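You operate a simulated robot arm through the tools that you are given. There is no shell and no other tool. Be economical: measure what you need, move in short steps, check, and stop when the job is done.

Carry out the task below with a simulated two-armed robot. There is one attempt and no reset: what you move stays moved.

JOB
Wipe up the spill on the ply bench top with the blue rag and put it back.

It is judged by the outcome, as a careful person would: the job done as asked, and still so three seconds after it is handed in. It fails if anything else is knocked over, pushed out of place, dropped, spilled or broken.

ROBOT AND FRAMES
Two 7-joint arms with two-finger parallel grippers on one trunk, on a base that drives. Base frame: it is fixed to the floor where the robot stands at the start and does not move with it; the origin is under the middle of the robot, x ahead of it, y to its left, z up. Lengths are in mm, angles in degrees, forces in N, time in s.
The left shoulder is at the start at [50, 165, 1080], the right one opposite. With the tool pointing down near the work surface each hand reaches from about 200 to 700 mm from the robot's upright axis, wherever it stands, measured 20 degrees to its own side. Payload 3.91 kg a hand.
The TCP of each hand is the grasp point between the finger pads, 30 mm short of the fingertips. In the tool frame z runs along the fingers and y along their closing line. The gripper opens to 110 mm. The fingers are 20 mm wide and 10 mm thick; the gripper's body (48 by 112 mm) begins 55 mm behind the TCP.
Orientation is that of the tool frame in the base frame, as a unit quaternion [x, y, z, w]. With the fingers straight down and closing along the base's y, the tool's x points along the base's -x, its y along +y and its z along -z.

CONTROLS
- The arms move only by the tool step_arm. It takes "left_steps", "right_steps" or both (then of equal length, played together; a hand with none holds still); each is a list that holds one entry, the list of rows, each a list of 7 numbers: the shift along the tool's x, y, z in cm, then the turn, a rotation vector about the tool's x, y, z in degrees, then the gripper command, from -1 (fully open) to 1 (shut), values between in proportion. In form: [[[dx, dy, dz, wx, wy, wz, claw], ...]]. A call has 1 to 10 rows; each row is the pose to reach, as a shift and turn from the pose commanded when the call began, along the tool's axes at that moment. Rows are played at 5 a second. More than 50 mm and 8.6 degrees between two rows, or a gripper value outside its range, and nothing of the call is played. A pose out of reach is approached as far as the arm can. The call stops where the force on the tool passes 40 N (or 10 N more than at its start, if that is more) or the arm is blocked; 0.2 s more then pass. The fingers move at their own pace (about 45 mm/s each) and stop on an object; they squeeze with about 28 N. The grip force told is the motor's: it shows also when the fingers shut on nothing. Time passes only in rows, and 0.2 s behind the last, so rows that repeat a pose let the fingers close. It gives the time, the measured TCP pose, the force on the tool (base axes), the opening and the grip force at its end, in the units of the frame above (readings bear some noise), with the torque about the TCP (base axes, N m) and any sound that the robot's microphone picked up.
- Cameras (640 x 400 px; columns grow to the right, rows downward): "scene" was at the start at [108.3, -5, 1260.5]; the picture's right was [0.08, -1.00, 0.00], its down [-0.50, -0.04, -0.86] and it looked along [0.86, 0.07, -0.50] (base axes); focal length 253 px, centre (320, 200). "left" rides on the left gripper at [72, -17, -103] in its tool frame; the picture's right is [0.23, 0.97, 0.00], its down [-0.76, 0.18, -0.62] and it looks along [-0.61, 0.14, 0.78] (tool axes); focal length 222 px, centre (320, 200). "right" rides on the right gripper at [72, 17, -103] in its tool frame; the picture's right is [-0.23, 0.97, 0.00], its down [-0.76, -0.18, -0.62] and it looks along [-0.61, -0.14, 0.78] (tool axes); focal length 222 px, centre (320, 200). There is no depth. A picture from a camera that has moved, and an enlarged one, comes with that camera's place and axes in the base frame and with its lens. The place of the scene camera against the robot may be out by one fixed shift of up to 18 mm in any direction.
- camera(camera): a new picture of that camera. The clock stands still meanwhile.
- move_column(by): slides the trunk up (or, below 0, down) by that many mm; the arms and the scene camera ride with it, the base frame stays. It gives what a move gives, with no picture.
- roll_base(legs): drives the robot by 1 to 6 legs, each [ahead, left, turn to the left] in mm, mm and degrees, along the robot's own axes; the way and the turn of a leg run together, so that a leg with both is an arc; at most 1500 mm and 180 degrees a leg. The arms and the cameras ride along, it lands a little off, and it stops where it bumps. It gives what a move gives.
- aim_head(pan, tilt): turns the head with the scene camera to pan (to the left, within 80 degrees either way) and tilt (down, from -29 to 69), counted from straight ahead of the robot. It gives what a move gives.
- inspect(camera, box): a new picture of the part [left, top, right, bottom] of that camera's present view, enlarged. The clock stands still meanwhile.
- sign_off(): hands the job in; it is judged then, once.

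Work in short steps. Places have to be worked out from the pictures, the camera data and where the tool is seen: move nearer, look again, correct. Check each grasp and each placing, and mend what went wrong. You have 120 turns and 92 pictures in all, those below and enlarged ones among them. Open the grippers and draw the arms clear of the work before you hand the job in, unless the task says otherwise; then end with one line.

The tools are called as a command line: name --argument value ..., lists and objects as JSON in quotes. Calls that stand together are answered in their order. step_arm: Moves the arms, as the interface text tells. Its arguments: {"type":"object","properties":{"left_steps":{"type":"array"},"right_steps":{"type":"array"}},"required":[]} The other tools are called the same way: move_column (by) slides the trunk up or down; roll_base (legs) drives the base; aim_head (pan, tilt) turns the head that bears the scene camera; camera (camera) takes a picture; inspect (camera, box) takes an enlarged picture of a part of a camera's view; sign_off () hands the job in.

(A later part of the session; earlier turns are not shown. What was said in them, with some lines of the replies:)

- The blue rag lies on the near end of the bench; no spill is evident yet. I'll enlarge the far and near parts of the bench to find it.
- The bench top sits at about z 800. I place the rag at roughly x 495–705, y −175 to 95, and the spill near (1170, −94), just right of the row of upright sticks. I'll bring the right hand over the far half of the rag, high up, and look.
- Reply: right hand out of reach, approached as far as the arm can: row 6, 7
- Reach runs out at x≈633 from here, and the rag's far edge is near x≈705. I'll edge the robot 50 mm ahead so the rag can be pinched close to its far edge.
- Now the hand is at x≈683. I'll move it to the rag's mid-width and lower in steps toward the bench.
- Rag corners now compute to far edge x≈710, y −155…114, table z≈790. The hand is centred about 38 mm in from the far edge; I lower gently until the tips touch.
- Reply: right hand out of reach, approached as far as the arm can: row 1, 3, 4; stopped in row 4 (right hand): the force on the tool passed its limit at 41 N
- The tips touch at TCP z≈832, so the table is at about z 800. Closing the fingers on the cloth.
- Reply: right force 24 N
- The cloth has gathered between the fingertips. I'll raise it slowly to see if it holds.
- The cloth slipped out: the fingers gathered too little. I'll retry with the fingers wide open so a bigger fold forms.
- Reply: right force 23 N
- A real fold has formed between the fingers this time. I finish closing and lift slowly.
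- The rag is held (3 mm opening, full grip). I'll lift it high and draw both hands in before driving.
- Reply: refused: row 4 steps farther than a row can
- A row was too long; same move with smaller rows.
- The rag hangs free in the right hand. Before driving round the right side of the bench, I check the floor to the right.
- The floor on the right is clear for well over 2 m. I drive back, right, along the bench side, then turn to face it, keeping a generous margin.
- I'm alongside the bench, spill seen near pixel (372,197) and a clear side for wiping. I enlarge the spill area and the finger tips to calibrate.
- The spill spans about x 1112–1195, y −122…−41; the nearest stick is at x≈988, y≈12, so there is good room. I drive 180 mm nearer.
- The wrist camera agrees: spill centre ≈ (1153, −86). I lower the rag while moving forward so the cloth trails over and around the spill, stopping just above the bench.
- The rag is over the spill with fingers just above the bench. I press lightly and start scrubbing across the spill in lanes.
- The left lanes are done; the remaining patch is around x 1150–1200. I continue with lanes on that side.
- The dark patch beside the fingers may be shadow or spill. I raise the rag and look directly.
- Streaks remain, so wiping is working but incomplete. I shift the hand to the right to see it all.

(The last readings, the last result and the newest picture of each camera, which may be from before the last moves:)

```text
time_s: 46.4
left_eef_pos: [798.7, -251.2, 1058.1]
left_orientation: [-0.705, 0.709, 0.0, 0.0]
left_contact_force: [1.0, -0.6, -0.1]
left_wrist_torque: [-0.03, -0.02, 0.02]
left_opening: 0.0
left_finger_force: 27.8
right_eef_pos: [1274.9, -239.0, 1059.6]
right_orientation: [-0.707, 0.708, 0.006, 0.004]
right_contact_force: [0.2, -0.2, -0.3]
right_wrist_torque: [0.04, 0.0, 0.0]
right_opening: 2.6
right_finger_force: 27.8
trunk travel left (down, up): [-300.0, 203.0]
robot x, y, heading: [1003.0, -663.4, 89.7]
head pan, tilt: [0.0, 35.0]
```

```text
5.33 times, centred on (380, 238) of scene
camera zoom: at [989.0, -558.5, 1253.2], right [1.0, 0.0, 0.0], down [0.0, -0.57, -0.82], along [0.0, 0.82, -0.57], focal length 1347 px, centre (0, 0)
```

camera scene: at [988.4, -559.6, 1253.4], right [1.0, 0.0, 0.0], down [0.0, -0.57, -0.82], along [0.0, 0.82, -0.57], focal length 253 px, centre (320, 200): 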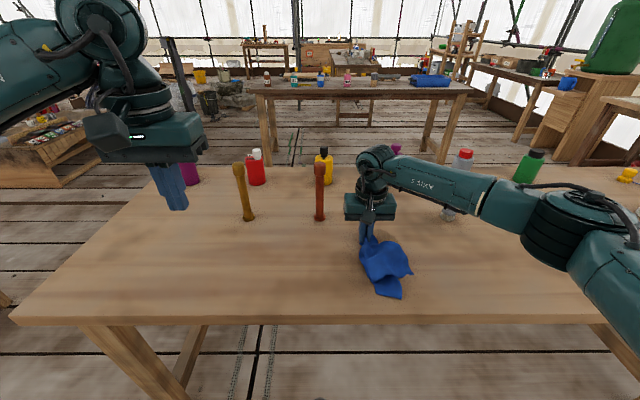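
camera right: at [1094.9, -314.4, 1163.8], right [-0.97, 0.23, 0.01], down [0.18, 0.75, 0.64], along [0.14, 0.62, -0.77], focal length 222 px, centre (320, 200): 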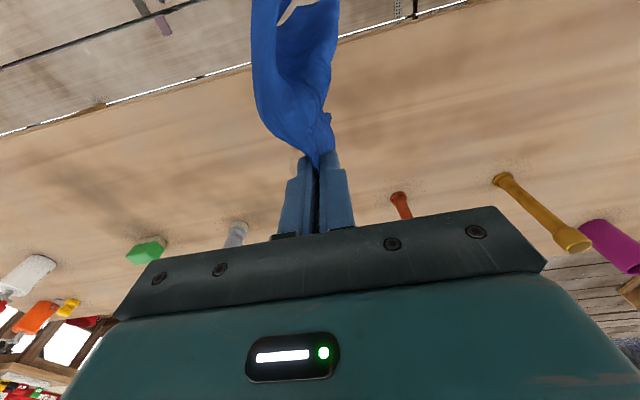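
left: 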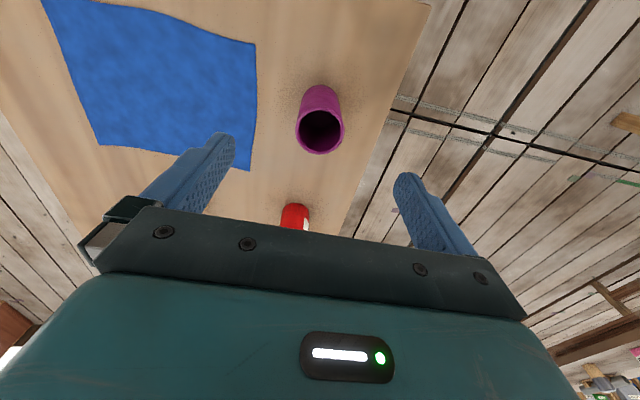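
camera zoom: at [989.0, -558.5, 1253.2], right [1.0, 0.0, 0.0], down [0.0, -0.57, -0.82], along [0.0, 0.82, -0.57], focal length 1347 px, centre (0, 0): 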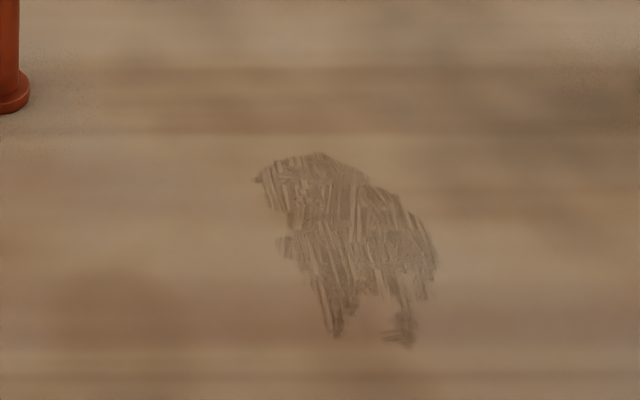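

The spill is now streaky and spans roughly x 1115–1190, y −167…−42. I go back down at the near-left corner and zigzag with denser lanes.

step_arm --right_steps '[[[1, 4, 0, 0, 0, 0, 1], [1, 8, 1, 0, 0, 0, 1], [1, 12, 3, 0, 0, 0, 1], [1, 15, 6.5, 0, 0, 0, 1], [0, 16, 11, 0, 0, 0, 1], [-2, 16, 15, 0, 0, 0, 1], [-4, 16, 19, 0, 0, 0, 1], [-5, 16, 21.6, 0, 0, 0, 1], [-5, 16, 22.9, 0, 0, 0, 1]]]'

step_arm --right_steps '[[[-4, 0, 0.05, 0, 0, 0, 1], [-8, 0, 0.05, 0, 0, 0, 1], [-12, 0, 0.05, 0, 0, 0, 1], [-16, 0, 0.05, 0, 0, 0, 1], [-16, -1.2, 0.05, 0, 0, 0, 1], [-12, -1.2, 0.05, 0, 0, 0, 1], [-8, -1.2, 0.05, 0, 0, 0, 1], [-4, -1.2, 0.05, 0, 0, 0, 1], [0, -1.2, 0.05, 0, 0, 0, 1], [0, -2.4, 0.05, 0, 0, 0, 1]]]'

step_arm --right_steps '[[[-4, 0, 0.05, 0, 0, 0, 1], [-8, 0, 0.05, 0, 0, 0, 1], [-12, 0, 0.05, 0, 0, 0, 1], [-16, 0, 0.05, 0, 0, 0, 1], [-16, -1.2, 0.05, 0, 0, 0, 1], [-12, -1.2, 0.05, 0, 0, 0, 1], [-8, -1.2, 0.05, 0, 0, 0, 1], [-4, -1.2, 0.05, 0, 0, 0, 1], [0, -1.2, 0.05, 0, 0, 0, 1], [0, -2.4, 0.05, 0, 0, 0, 1]]]'

step_arm --right_steps '[[[-4, 0, 0.05, 0, 0, 0, 1], [-8, 0, 0.05, 0, 0, 0, 1], [-12, 0, 0.05, 0, 0, 0, 1], [-16, 0, 0.05, 0, 0, 0, 1], [-16, -1.2, 0.05, 0, 0, 0, 1], [-12, -1.2, 0.05, 0, 0, 0, 1], [-8, -1.2, 0.05, 0, 0, 0, 1], [-4, -1.2, 0.05, 0, 0, 0, 1], [0, -1.2, 0.05, 0, 0, 0, 1], [0, -2.4, 0.05, 0, 0, 0, 1]]]'

camera --camera "scene"

```text
time_s: 48.4
left_eef_pos: [798.7, -251.8, 1058.8]
left_orientation: [-0.705, 0.709, 0.001, 0.0]
left_contact_force: [-0.5, 0.4, -0.2]
left_wrist_torque: [0.0, -0.02, 0.01]
left_opening: 0.0
left_finger_force: 27.8
right_eef_pos: [1111.8, -185.9, 832.4]
right_orientation: [-0.706, 0.708, 0.008, 0.006]
right_contact_force: [1.5, -0.7, 8.2]
right_wrist_torque: [-0.08, -0.05, -0.01]
right_opening: 2.7
right_finger_force: 27.8
trunk travel left (down, up): [-300.0, 203.0]
robot x, y, heading: [998.5, -663.6, 89.5]
head pan, tilt: [0.0, 35.0]
```

```text
time_s: 50.6
left_eef_pos: [797.8, -251.6, 1059.4]
left_orientation: [-0.706, 0.708, 0.0, 0.001]
left_contact_force: [-0.2, -0.3, 0.3]
left_wrist_torque: [-0.01, 0.0, -0.01]
left_opening: 0.0
left_finger_force: 28.0
right_eef_pos: [1135.1, -187.2, 834.3]
right_orientation: [-0.706, 0.708, 0.007, 0.005]
right_contact_force: [-2.4, 0.1, 6.6]
right_wrist_torque: [-0.05, 0.07, -0.05]
right_opening: 2.9
right_finger_force: 27.7
trunk travel left (down, up): [-300.0, 203.0]
robot x, y, heading: [996.3, -664.7, 89.9]
head pan, tilt: [0.0, 35.0]
```

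```text
time_s: 52.8
left_eef_pos: [797.4, -252.4, 1057.9]
left_orientation: [-0.706, 0.708, 0.001, 0.0]
left_contact_force: [-0.6, -1.0, -0.6]
left_wrist_torque: [-0.02, -0.02, 0.02]
left_opening: 0.4
left_finger_force: 28.6
right_eef_pos: [1158.6, -188.1, 833.9]
right_orientation: [-0.706, 0.708, 0.008, 0.005]
right_contact_force: [-5.0, 0.4, 14.2]
right_wrist_torque: [0.03, 0.15, -0.03]
right_opening: 2.8
right_finger_force: 28.2
trunk travel left (down, up): [-300.0, 203.0]
robot x, y, heading: [1000.0, -664.1, 89.7]
head pan, tilt: [0.0, 35.0]
```

```text
time_s: 55.0
left_eef_pos: [798.2, -251.9, 1058.7]
left_orientation: [-0.706, 0.708, 0.001, 0.001]
left_contact_force: [-0.2, -0.3, 0.6]
left_wrist_torque: [0.0, 0.0, -0.01]
left_opening: 0.2
left_finger_force: 27.6
right_eef_pos: [1182.4, -186.6, 833.1]
right_orientation: [-0.707, 0.707, 0.009, 0.005]
right_contact_force: [-6.4, -1.6, 20.5]
right_wrist_torque: [0.05, 0.17, 0.01]
right_opening: 3.0
right_finger_force: 28.1
trunk travel left (down, up): [-300.0, 203.0]
robot x, y, heading: [999.5, -663.4, 89.8]
head pan, tilt: [0.0, 35.0]
```

```text
59 pictures are left
camera scene: at [987.5, -560.1, 1253.6], right [1.0, 0.0, 0.0], down [0.0, -0.57, -0.82], along [0.0, 0.82, -0.57], focal length 253 px, centre (320, 200)
```

scene: 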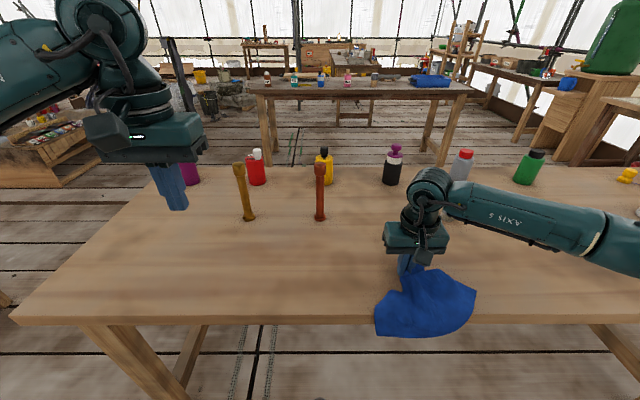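

Grip is still holding. Two more lanes on the right side, then lift aside and look.

step_arm --right_steps '[[[-4, 0, 0.05, 0, 0, 0, 1], [-8, 0, 0.05, 0, 0, 0, 1], [-12, 0, 0.05, 0, 0, 0, 1], [-16, 0, 0.05, 0, 0, 0, 1], [-16, -1.2, 0.05, 0, 0, 0, 1], [-12, -1.2, 0.05, 0, 0, 0, 1], [-8, -1.2, 0.05, 0, 0, 0, 1], [-4, -1.2, 0.05, 0, 0, 0, 1], [0, -1.2, 0.05, 0, 0, 0, 1]]]'

step_arm --right_steps '[[[0, -1, -4, 0, 0, 0, 1], [0, -3, -8, 0, 0, 0, 1], [0, -5, -12, 0, 0, 0, 1], [0, -7, -16, 0, 0, 0, 1], [0, -8, -20, 0, 0, 0, 1]]]'

inspect --camera "scene" --box '[320, 200, 440, 275]'

```text
time_s: 57.0
left_eef_pos: [796.4, -252.3, 1059.3]
left_orientation: [-0.705, 0.709, 0.0, 0.001]
left_contact_force: [0.5, 0.4, 0.2]
left_wrist_torque: [-0.02, -0.02, 0.0]
left_opening: 0.0
left_finger_force: 27.8
right_eef_pos: [1196.7, -186.4, 832.7]
right_orientation: [-0.705, 0.709, 0.008, 0.006]
right_contact_force: [1.5, 5.7, 22.0]
right_wrist_torque: [0.21, -0.07, -0.01]
right_opening: 2.8
right_finger_force: 28.3
trunk travel left (down, up): [-300.0, 203.0]
robot x, y, heading: [1001.8, -662.1, 89.6]
head pan, tilt: [0.0, 35.0]
```

```text
time_s: 58.2
left_eef_pos: [798.0, -251.8, 1057.8]
left_orientation: [-0.706, 0.709, 0.0, 0.0]
left_contact_force: [0.3, -0.2, -0.8]
left_wrist_torque: [0.01, 0.01, 0.01]
left_opening: 0.0
left_finger_force: 28.0
right_eef_pos: [1276.5, -191.4, 1031.0]
right_orientation: [-0.706, 0.708, 0.006, 0.005]
right_contact_force: [-0.2, 0.1, -0.5]
right_wrist_torque: [0.02, 0.0, 0.0]
right_opening: 2.6
right_finger_force: 28.6
trunk travel left (down, up): [-300.0, 203.0]
robot x, y, heading: [1002.4, -666.2, 89.9]
head pan, tilt: [0.0, 35.0]
```

```text
5.33 times, centred on (380, 238) of scene
camera zoom: at [988.4, -558.6, 1253.1], right [1.0, 0.0, 0.0], down [0.0, -0.57, -0.82], along [0.0, 0.82, -0.57], focal length 1347 px, centre (0, 0)
```

zoom: 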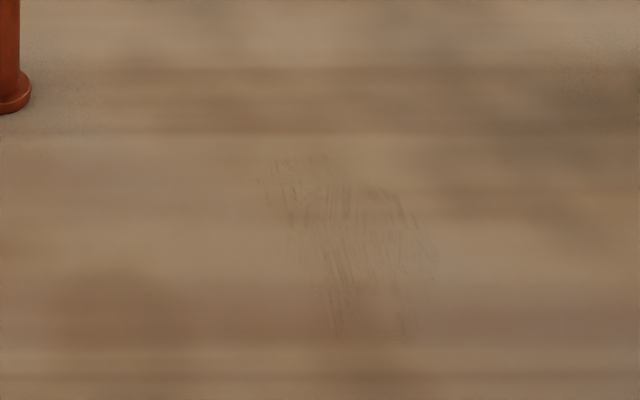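

Nearly gone; only faint streaks remain. One more full round with lanes offset, working right to left.

step_arm --right_steps '[[[0, 4, 2, 0, 0, 0, 1], [0, 7, 5.5, 0, 0, 0, 1], [0, 7.8, 10, 0, 0, 0, 1], [0, 7.8, 14.5, 0, 0, 0, 1], [0, 7.8, 18, 0, 0, 0, 1], [0, 7.8, 19.95, 0, 0, 0, 1], [-4, 7.8, 19.95, 0, 0, 0, 1], [-8, 7.8, 19.95, 0, 0, 0, 1], [-12, 7.8, 19.95, 0, 0, 0, 1], [-16, 7.8, 19.95, 0, 0, 0, 1]]]'

step_arm --right_steps '[[[0, 1.2, 0.05, 0, 0, 0, 1], [4, 1.2, 0.05, 0, 0, 0, 1], [8, 1.2, 0.05, 0, 0, 0, 1], [12, 1.2, 0.05, 0, 0, 0, 1], [16, 1.2, 0.05, 0, 0, 0, 1], [16, 2.4, 0.05, 0, 0, 0, 1], [12, 2.4, 0.05, 0, 0, 0, 1], [8, 2.4, 0.05, 0, 0, 0, 1], [4, 2.4, 0.05, 0, 0, 0, 1], [0, 2.4, 0.05, 0, 0, 0, 1]]]'

step_arm --right_steps '[[[0, 1.2, 0.05, 0, 0, 0, 1], [4, 1.2, 0.05, 0, 0, 0, 1], [8, 1.2, 0.05, 0, 0, 0, 1], [12, 1.2, 0.05, 0, 0, 0, 1], [16, 1.2, 0.05, 0, 0, 0, 1], [16, 2.4, 0.05, 0, 0, 0, 1], [12, 2.4, 0.05, 0, 0, 0, 1], [8, 2.4, 0.05, 0, 0, 0, 1], [4, 2.4, 0.05, 0, 0, 0, 1], [0, 2.4, 0.05, 0, 0, 0, 1]]]'

step_arm --right_steps '[[[0, 1.2, 0.05, 0, 0, 0, 1], [4, 1.2, 0.05, 0, 0, 0, 1], [8, 1.2, 0.05, 0, 0, 0, 1], [12, 1.2, 0.05, 0, 0, 0, 1], [16, 1.2, 0.05, 0, 0, 0, 1], [16, 2.4, 0.05, 0, 0, 0, 1], [12, 2.4, 0.05, 0, 0, 0, 1], [8, 2.4, 0.05, 0, 0, 0, 1], [4, 2.4, 0.05, 0, 0, 0, 1], [0, 2.4, 0.05, 0, 0, 0, 1]]]'

camera --camera "scene"

```text
time_s: 60.4
left_eef_pos: [796.1, -253.3, 1058.6]
left_orientation: [-0.706, 0.708, 0.0, 0.001]
left_contact_force: [1.2, -1.3, 0.2]
left_wrist_torque: [-0.03, 0.0, 0.01]
left_opening: 0.4
left_finger_force: 27.8
right_eef_pos: [1194.4, -28.0, 835.4]
right_orientation: [0.708, -0.706, -0.008, -0.007]
right_contact_force: [-1.2, -6.6, 21.8]
right_wrist_torque: [-0.34, -0.06, -0.05]
right_opening: 2.7
right_finger_force: 28.0
trunk travel left (down, up): [-300.0, 203.0]
robot x, y, heading: [995.4, -662.2, 89.8]
head pan, tilt: [0.0, 35.0]
```

```text
time_s: 61.8
left_eef_pos: [797.6, -251.8, 1058.7]
left_orientation: [-0.705, 0.709, 0.001, 0.001]
left_contact_force: [1.0, 0.3, -0.9]
left_wrist_torque: [0.01, 0.03, 0.01]
left_opening: 0.0
left_finger_force: 28.1
right_eef_pos: [1180.3, -185.3, 835.7]
right_orientation: [-0.704, 0.711, 0.01, 0.009]
right_contact_force: [1.5, -3.1, 13.5]
right_wrist_torque: [-0.15, -0.13, 0.0]
right_opening: 2.8
right_finger_force: 28.3
trunk travel left (down, up): [-300.0, 203.0]
robot x, y, heading: [1004.4, -660.8, 89.9]
head pan, tilt: [0.0, 35.0]
stopped in row 6 (right hand): the force on the tool passed its limit at 41 N (the readings are from after the stop); the commanded pose is now the measured one
```

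```text
time_s: 64.0
left_eef_pos: [798.2, -250.6, 1057.4]
left_orientation: [-0.705, 0.709, 0.0, 0.0]
left_contact_force: [-0.2, -1.0, 0.4]
left_wrist_torque: [0.01, 0.03, -0.02]
left_opening: 0.1
left_finger_force: 28.2
right_eef_pos: [1156.2, -185.8, 833.3]
right_orientation: [-0.703, 0.711, 0.008, 0.009]
right_contact_force: [0.3, 0.2, 0.9]
right_wrist_torque: [-0.03, -0.01, -0.01]
right_opening: 2.7
right_finger_force: 27.8
trunk travel left (down, up): [-300.0, 203.0]
robot x, y, heading: [1003.3, -663.3, 89.8]
head pan, tilt: [0.0, 35.0]
```

```text
time_s: 66.2
left_eef_pos: [798.5, -250.9, 1057.9]
left_orientation: [-0.705, 0.709, 0.0, 0.0]
left_contact_force: [-0.2, -0.4, -0.6]
left_wrist_torque: [0.01, -0.01, 0.01]
left_opening: 0.0
left_finger_force: 28.0
right_eef_pos: [1133.0, -183.0, 833.6]
right_orientation: [-0.703, 0.711, 0.009, 0.009]
right_contact_force: [-0.6, -0.1, 0.0]
right_wrist_torque: [-0.03, 0.0, -0.02]
right_opening: 2.7
right_finger_force: 28.2
trunk travel left (down, up): [-300.0, 203.0]
robot x, y, heading: [997.8, -660.8, 89.6]
head pan, tilt: [0.0, 35.0]
```

```text
57 pictures are left
camera scene: at [988.7, -558.2, 1253.0], right [1.0, -0.01, 0.0], down [0.0, -0.57, -0.82], along [0.0, 0.82, -0.57], focal length 253 px, centre (320, 200)
```

scene: 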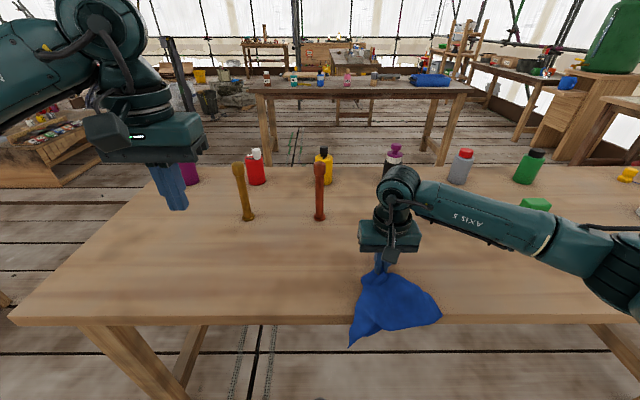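

The force stop shifted my lanes toward the bench edge, harmlessly. From (1133, −183) I now redo the middle lanes forward over the spill, slightly lower.

step_arm --right_steps '[[[-2, 1.2, 0.2, 0, 0, 0, 1], [-6, 1.2, 0.2, 0, 0, 0, 1], [-10, 1.2, 0.2, 0, 0, 0, 1], [-15, 1.2, 0.2, 0, 0, 0, 1], [-15, 0, 0.2, 0, 0, 0, 1], [-10, 0, 0.2, 0, 0, 0, 1], [-5, 0, 0.2, 0, 0, 0, 1], [0, 0, 0.2, 0, 0, 0, 1], [0, -1.2, 0.2, 0, 0, 0, 1]]]'

step_arm --right_steps '[[[-4, 0, 0, 0, 0, 0, 1], [-8, 0, 0, 0, 0, 0, 1], [-12, 0, 0, 0, 0, 0, 1], [-15, 0, 0, 0, 0, 0, 1], [-15, -1.2, 0, 0, 0, 0, 1], [-10, -1.2, 0, 0, 0, 0, 1], [-5, -1.2, 0, 0, 0, 0, 1], [0, -1.2, 0, 0, 0, 0, 1], [0, -2.4, 0, 0, 0, 0, 1]]]'

step_arm --right_steps '[[[-4, 0, 0, 0, 0, 0, 1], [-8, 0, 0, 0, 0, 0, 1], [-12, 0, 0, 0, 0, 0, 1], [-15, 0, 0, 0, 0, 0, 1], [-15, -1.2, 0, 0, 0, 0, 1], [-10, -1.2, 0, 0, 0, 0, 1], [-5, -1.2, 0, 0, 0, 0, 1], [0, -1.2, 0, 0, 0, 0, 1]]]'

step_arm --right_steps '[[[0, -2, -4, 0, 0, 0, 1], [0, -5, -8, 0, 0, 0, 1], [0, -8, -12, 0, 0, 0, 1], [0, -11, -16, 0, 0, 0, 1], [0, -13, -20, 0, 0, 0, 1]]]'

inspect --camera "scene" --box '[320, 200, 440, 275]'

```text
time_s: 68.2
left_eef_pos: [798.9, -253.4, 1059.7]
left_orientation: [-0.705, 0.709, -0.001, 0.001]
left_contact_force: [-0.1, 0.3, 0.1]
left_wrist_torque: [-0.04, 0.0, -0.01]
left_opening: 0.1
left_finger_force: 28.3
right_eef_pos: [1144.9, -184.5, 832.5]
right_orientation: [-0.705, 0.709, 0.011, 0.009]
right_contact_force: [-7.0, 0.8, 18.2]
right_wrist_torque: [0.03, 0.23, 0.02]
right_opening: 2.6
right_finger_force: 27.6
trunk travel left (down, up): [-300.0, 203.0]
robot x, y, heading: [1000.0, -662.6, 89.8]
head pan, tilt: [0.0, 35.0]
```

```text
time_s: 70.2
left_eef_pos: [797.1, -251.7, 1058.7]
left_orientation: [-0.705, 0.709, 0.001, 0.001]
left_contact_force: [0.2, 0.2, -0.1]
left_wrist_torque: [0.03, 0.0, -0.01]
left_opening: 0.0
left_finger_force: 28.1
right_eef_pos: [1165.7, -184.6, 833.3]
right_orientation: [-0.704, 0.71, 0.011, 0.008]
right_contact_force: [-7.8, 0.4, 16.4]
right_wrist_torque: [0.01, 0.23, -0.03]
right_opening: 2.7
right_finger_force: 27.9
trunk travel left (down, up): [-300.0, 203.0]
robot x, y, heading: [1000.2, -665.6, 89.9]
head pan, tilt: [0.0, 35.0]
```

```text
time_s: 72.0
left_eef_pos: [797.7, -253.3, 1059.6]
left_orientation: [-0.705, 0.709, 0.0, 0.002]
left_contact_force: [0.3, 0.6, 0.8]
left_wrist_torque: [-0.01, -0.01, -0.02]
left_opening: 0.2
left_finger_force: 27.3
right_eef_pos: [1179.9, -183.2, 833.0]
right_orientation: [-0.702, 0.712, 0.012, 0.011]
right_contact_force: [2.0, 7.0, 23.5]
right_wrist_torque: [0.21, -0.03, 0.01]
right_opening: 2.6
right_finger_force: 27.7
trunk travel left (down, up): [-300.0, 203.0]
robot x, y, heading: [998.8, -664.7, 89.6]
head pan, tilt: [0.0, 35.0]
```

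```text
time_s: 73.2
left_eef_pos: [797.6, -251.0, 1059.6]
left_orientation: [-0.705, 0.709, 0.0, 0.0]
left_contact_force: [0.3, -0.7, 0.2]
left_wrist_torque: [-0.01, -0.02, -0.01]
left_opening: 0.0
left_finger_force: 27.7
right_eef_pos: [1310.8, -189.7, 1030.1]
right_orientation: [-0.704, 0.711, 0.007, 0.009]
right_contact_force: [0.3, -0.5, 0.2]
right_wrist_torque: [-0.03, -0.02, 0.01]
right_opening: 2.6
right_finger_force: 28.3
trunk travel left (down, up): [-300.0, 203.0]
robot x, y, heading: [997.3, -659.7, 89.8]
head pan, tilt: [0.0, 35.0]
```

```text
5.33 times, centred on (380, 238) of scene
camera zoom: at [988.7, -558.6, 1253.1], right [1.0, 0.0, 0.0], down [0.0, -0.57, -0.82], along [0.0, 0.82, -0.57], focal length 1347 px, centre (0, 0)
```

zoom: 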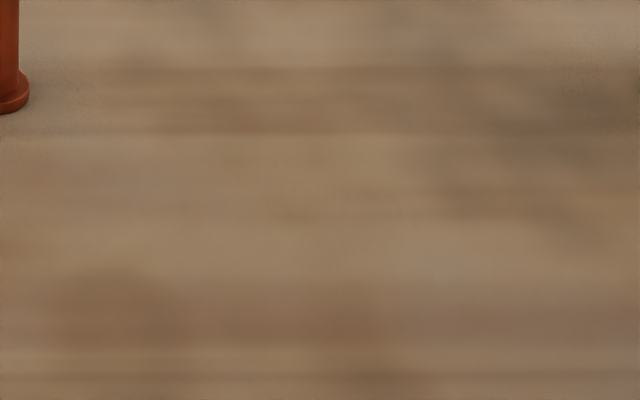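

The patch is clean. I check a wider area for smears before returning the rag.

inspect --camera "scene" --box '[300, 200, 500, 325]'

```text
3.20 times, centred on (400, 262) of scene
camera zoom: at [988.7, -558.6, 1253.1], right [1.0, 0.0, 0.0], down [0.0, -0.57, -0.82], along [0.0, 0.82, -0.57], focal length 808 px, centre (64, 0)
```

zoom: 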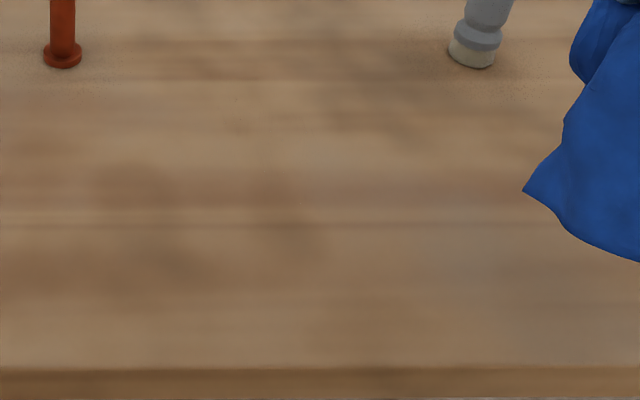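

Clean. I tuck the arm back to its travel pose and drive back the way I came.

step_arm --right_steps '[[[1, 3, -1.5, 0, 0, 0, 1], [2, 6, -3, 0, 0, 0, 1], [3, 9, -4, 0, 0, 0, 1], [3.5, 12, -4, 0, 0, 0, 1], [3.5, 13.5, -4, 0, 0, 0, 1]]]'

roll_base --legs '[[-185, 0, 0], [0, 0, -90], [-1100, 0, 0], [0, 840, 0]]'

camera --camera "scene"

```text
time_s: 74.4
left_eef_pos: [798.3, -251.0, 1059.4]
left_orientation: [-0.706, 0.708, 0.0, -0.001]
left_contact_force: [0.5, -0.2, 0.2]
left_wrist_torque: [0.0, -0.03, 0.01]
left_opening: 0.0
left_finger_force: 28.0
right_eef_pos: [1176.1, -224.5, 1070.0]
right_orientation: [-0.703, 0.711, 0.008, 0.008]
right_contact_force: [-0.8, -1.2, 0.7]
right_wrist_torque: [0.03, -0.02, 0.0]
right_opening: 2.9
right_finger_force: 28.3
trunk travel left (down, up): [-300.0, 203.0]
robot x, y, heading: [999.6, -662.4, 89.7]
head pan, tilt: [0.0, 35.0]
```

```text
time_s: 92.3
left_eef_pos: [303.4, 200.3, 1058.4]
left_orientation: [-0.003, 1.0, 0.0, 0.0]
left_contact_force: [-0.1, -0.1, 0.1]
left_wrist_torque: [0.04, 0.0, -0.03]
left_opening: 0.2
left_finger_force: 27.8
right_eef_pos: [334.3, -177.3, 1069.4]
right_orientation: [-0.001, 1.0, 0.0, 0.013]
right_contact_force: [-0.6, 0.6, -0.1]
right_wrist_torque: [-0.03, 0.02, 0.03]
right_opening: 2.7
right_finger_force: 28.1
trunk travel left (down, up): [-300.0, 203.0]
robot x, y, heading: [-108.0, -4.3, 0.4]
head pan, tilt: [0.0, 35.0]
```

```text
54 pictures are left
camera scene: at [0.2, -17.6, 1253.2], right [0.01, -1.0, 0.0], down [-0.57, 0.0, -0.82], along [0.82, 0.01, -0.57], focal length 253 px, centre (320, 200)
```

scene: 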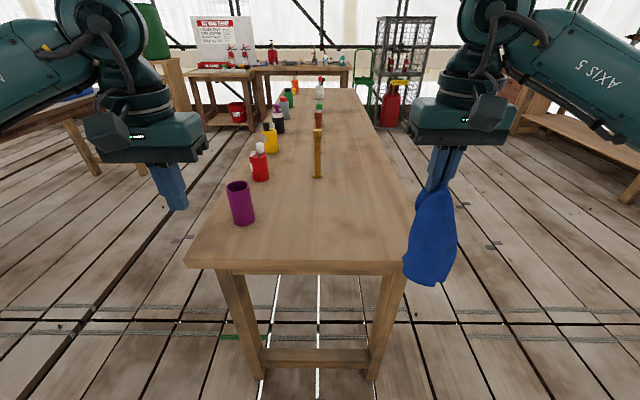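

Back at the bench end. I roll ahead to the earlier stand.

roll_base --legs '[[155, 5, 0]]'

```text
time_s: 93.7
left_eef_pos: [457.8, 204.7, 1058.2]
left_orientation: [-0.004, 1.0, 0.0, 0.001]
left_contact_force: [-0.2, -0.4, 0.3]
left_wrist_torque: [-0.01, 0.01, 0.0]
left_opening: 0.0
left_finger_force: 27.8
right_eef_pos: [488.2, -171.6, 1068.3]
right_orientation: [-0.001, 1.0, 0.0, 0.012]
right_contact_force: [0.6, 0.3, -0.1]
right_wrist_torque: [0.02, 0.0, 0.01]
right_opening: 2.8
right_finger_force: 27.8
trunk travel left (down, up): [-300.0, 203.0]
robot x, y, heading: [47.1, 3.6, 0.5]
head pan, tilt: [0.0, 35.0]
```

I centre the rag on its old spot, then lower while moving forward so it lays out toward me.

step_arm --right_steps '[[[0, 4, 0, 0, 0, 0, 1], [0, 8, 0, 0, 0, 0, 1], [0, 12, 0, 0, 0, 0, 1], [0, 15.4, 1, 0, 0, 0, 1], [0, 15.4, 4, 0, 0, 0, 1], [0, 15.4, 4, 0, 0, 0, 1]]]'

camera --camera "scene"

camera --camera "right"

```text
time_s: 95.1
left_eef_pos: [457.8, 204.9, 1058.7]
left_orientation: [-0.004, 1.0, 0.0, 0.0]
left_contact_force: [-0.2, -0.5, -0.2]
left_wrist_torque: [0.01, 0.0, -0.01]
left_opening: 0.0
left_finger_force: 27.7
right_eef_pos: [490.0, -16.2, 1029.0]
right_orientation: [-0.001, 1.0, 0.001, 0.012]
right_contact_force: [0.2, -0.7, -0.3]
right_wrist_torque: [0.0, 0.02, 0.01]
right_opening: 2.7
right_finger_force: 28.6
trunk travel left (down, up): [-300.0, 203.0]
robot x, y, heading: [45.8, -0.6, 0.4]
head pan, tilt: [0.0, 35.0]
```

```text
53 pictures are left
camera scene: at [153.7, -11.6, 1253.2], right [0.01, -1.0, 0.0], down [-0.57, 0.0, -0.82], along [0.82, 0.01, -0.57], focal length 253 px, centre (320, 200)
```

scene: 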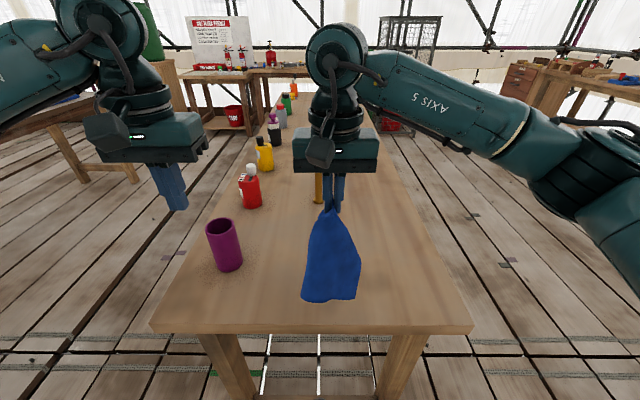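

```text
52 pictures are left
camera right: at [414.0, -0.6, 1131.8], right [0.23, 0.97, 0.01], down [0.75, -0.18, 0.64], along [0.63, -0.14, -0.77], focal length 222 px, centre (320, 200)
```

right: 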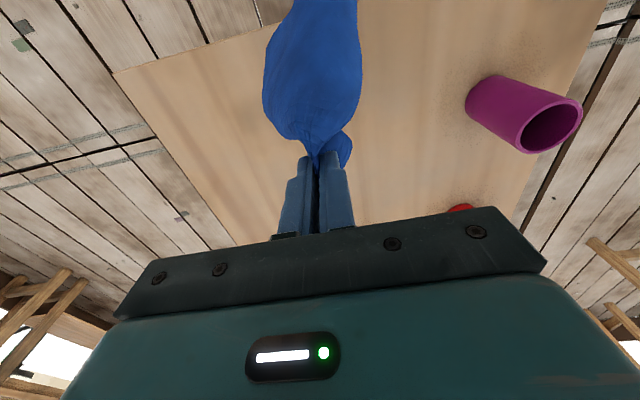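

Now the lay-down: forward and down together to about (672, −16, 836).

step_arm --right_steps '[[[0, 0, 2.5, 0, 0, 0, 1], [-2.5, 0, 5, 0, 0, 0, 1], [-5, 0, 7.5, 0, 0, 0, 1], [-7.5, 0, 10, 0, 0, 0, 1], [-10, 0, 12.3, 0, 0, 0, 1], [-12.5, 0, 14.3, 0, 0, 0, 1], [-15, 0, 16.3, 0, 0, 0, 1], [-17, 0, 18, 0, 0, 0, 1], [-18.5, 0, 19.2, 0, 0, 0, 1], [-18.5, 0, 19.2, 0, 0, 0, 1]]]'

camera --camera "scene"

camera --camera "right"

```text
time_s: 97.3
left_eef_pos: [457.2, 205.5, 1059.2]
left_orientation: [-0.004, 1.0, 0.0, 0.0]
left_contact_force: [-0.3, -0.7, -0.2]
left_wrist_torque: [0.01, 0.02, 0.03]
left_opening: 0.1
left_finger_force: 27.5
right_eef_pos: [675.7, -18.6, 842.7]
right_orientation: [-0.002, 1.0, 0.0, 0.012]
right_contact_force: [-0.1, -0.1, 0.2]
right_wrist_torque: [0.02, 0.0, 0.02]
right_opening: 2.9
right_finger_force: 27.8
right hand out of reach, approached as far as the arm can: row 9, 10
trunk travel left (down, up): [-300.0, 203.0]
robot x, y, heading: [48.3, 1.7, 0.3]
head pan, tilt: [0.0, 35.0]
```

```text
51 pictures are left
camera scene: at [153.7, -11.7, 1253.2], right [0.01, -1.0, 0.0], down [-0.57, 0.0, -0.82], along [0.82, 0.01, -0.57], focal length 253 px, centre (320, 200)
```

scene: 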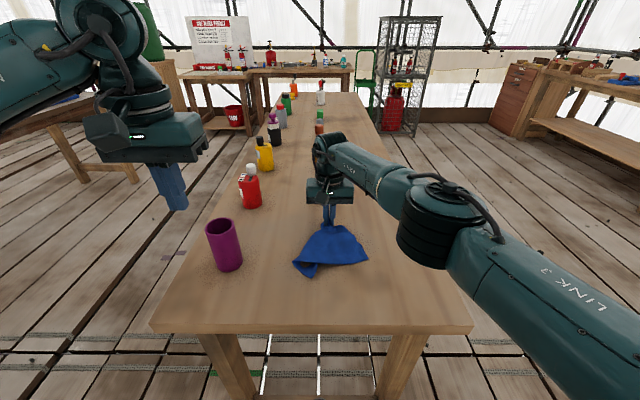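

```text
50 pictures are left
camera right: at [599.3, -3.1, 945.2], right [0.22, 0.97, 0.01], down [0.75, -0.18, 0.64], along [0.63, -0.14, -0.77], focal length 222 px, centre (320, 200)
```

right: 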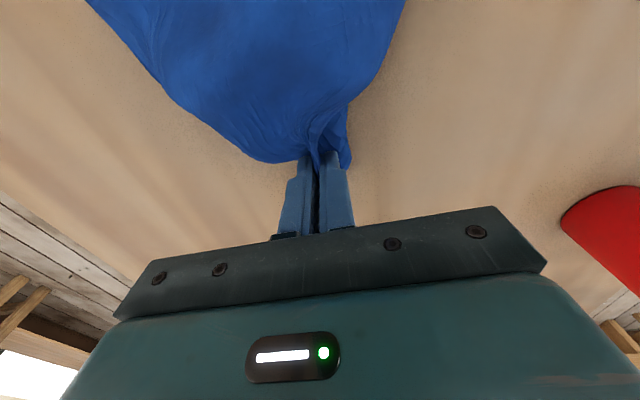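

The rag is back with its grip point at the original spot, partly bunched. I touch down, open the fingers while lightly pressing (which spreads the gather), then lift and look.

step_arm --right_steps '[[[0.2, 0, 0.9, 0, 0, 0, 1], [0.2, 0, 1.0, 0, 0, 0, 0.5], [0.2, 0, 1.0, 0, 0, 0, 0], [0.2, 0, 1.0, 0, 0, 0, -0.5], [0.2, 0, 1.0, 0, 0, 0, -1], [0.2, 0, 1.0, 0, 0, 0, -1], [0.2, 0, 1.0, 0, 0, 0, -1], [0.2, 0, -3, 0, 0, 0, -1], [0.2, 0, -7, 0, 0, 0, -1], [0.2, 0, -11, 0, 0, 0, -1]]]'

camera --camera "right"

camera --camera "scene"

```text
time_s: 99.5
left_eef_pos: [457.5, 204.7, 1060.5]
left_orientation: [-0.004, 1.0, 0.0, 0.002]
left_contact_force: [1.0, 0.0, 0.4]
left_wrist_torque: [0.01, 0.01, 0.0]
left_opening: 0.2
left_finger_force: 28.2
right_eef_pos: [670.4, -19.0, 953.3]
right_orientation: [-0.001, 1.0, -0.001, 0.013]
right_contact_force: [0.5, 0.6, 0.0]
right_wrist_torque: [0.03, 0.01, 0.0]
right_opening: 109.8
right_finger_force: 0.0
trunk travel left (down, up): [-300.0, 203.0]
robot x, y, heading: [49.1, 0.9, 0.3]
head pan, tilt: [0.0, 35.0]
```

```text
49 pictures are left
camera right: at [594.8, -2.5, 1055.3], right [0.23, 0.97, 0.0], down [0.75, -0.18, 0.64], along [0.63, -0.14, -0.77], focal length 222 px, centre (320, 200)
```

right: 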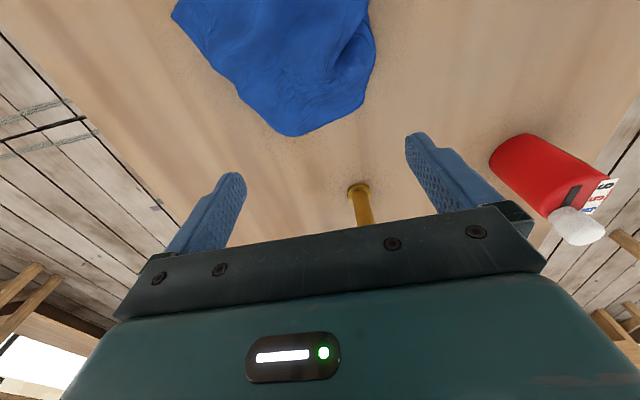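

```text
48 pictures are left
camera scene: at [153.4, -11.5, 1253.2], right [0.01, -1.0, 0.0], down [-0.57, 0.0, -0.82], along [0.82, 0.01, -0.57], focal length 253 px, centre (320, 200)
```

scene: 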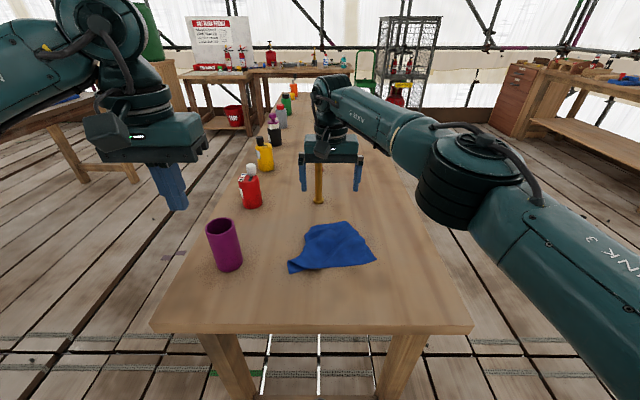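

The rag lies within its original footprint (x 525–700, y −135…60), released, nothing disturbed. I draw the right arm up and back and check the whole bench once.

step_arm --right_steps '[[[2, -1, -3, 0, 0, 0, -1], [5, -4, -5, 0, 0, 0, -1], [8, -7, -7, 0, 0, 0, -1], [12, -9, -8, 0, 0, 0, -1], [16, -11, -9, 0, 0, 0, -1], [20, -13, -10, 0, 0, 0, -1]]]' --left_steps '[[[0, 0, 0, 0, 0, 0, -1], [0, 0, 0, 0, 0, 0, -1], [0, 0, 0, 0, 0, 0, -1], [0, 0, 0, 0, 0, 0, -1], [0, 0, 0, 0, 0, 0, -1], [0, 0, 0, 0, 0, 0, -1]]]'

camera --camera "scene"

inspect --camera "scene" --box '[200, 80, 440, 230]'

inspect --camera "scene" --box '[240, 200, 420, 310]'

```text
time_s: 100.9
left_eef_pos: [456.7, 205.6, 1058.2]
left_orientation: [-0.004, 1.0, 0.0, 0.001]
left_contact_force: [0.4, -0.6, 0.3]
left_wrist_torque: [0.01, 0.02, 0.01]
left_opening: 109.8
left_finger_force: 0.1
right_eef_pos: [467.3, -151.4, 1049.4]
right_orientation: [0.0, 1.0, -0.001, 0.012]
right_contact_force: [0.7, 0.4, -0.7]
right_wrist_torque: [0.01, -0.03, 0.01]
right_opening: 110.0
right_finger_force: 0.1
trunk travel left (down, up): [-300.0, 203.0]
robot x, y, heading: [46.8, -2.9, 0.4]
head pan, tilt: [0.0, 35.0]
```

```text
47 pictures are left
camera scene: at [153.4, -12.0, 1253.2], right [0.01, -1.0, 0.0], down [-0.57, 0.0, -0.82], along [0.82, 0.01, -0.57], focal length 253 px, centre (320, 200)
```

scene: 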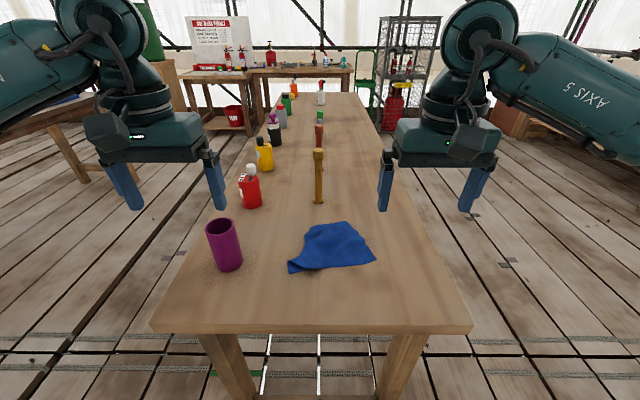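

```text
2.67 times, centred on (320, 155) of scene
camera zoom: at [153.4, -12.0, 1253.2], right [0.01, -1.0, 0.0], down [-0.57, 0.0, -0.82], along [0.82, 0.01, -0.57], focal length 674 px, centre (320, 320)
```

zoom: 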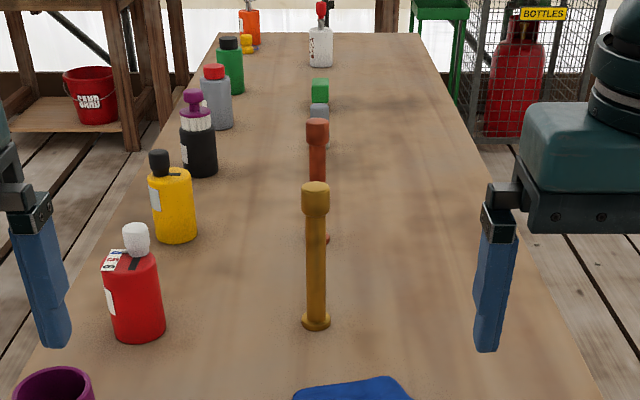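

```text
3.56 times, centred on (330, 255) of scene
camera zoom: at [153.4, -12.0, 1253.2], right [0.01, -1.0, 0.0], down [-0.57, 0.0, -0.82], along [0.82, 0.01, -0.57], focal length 898 px, centre (284, 4)
```

zoom: 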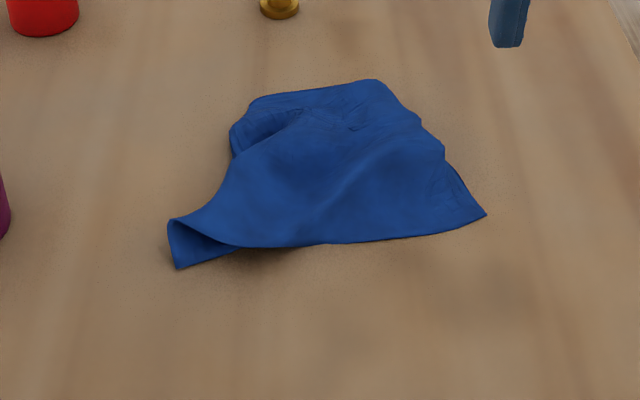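

The spill is gone, every object stands as before, the rag lies at its old place, and both grippers are open and clear. I hand in.

sign_off

```text
The job is handed in.
```

I wiped up the spill on the ply bench and put the blue rag back in its old place, a little rumpled and folded at one corner; nothing else was moved.
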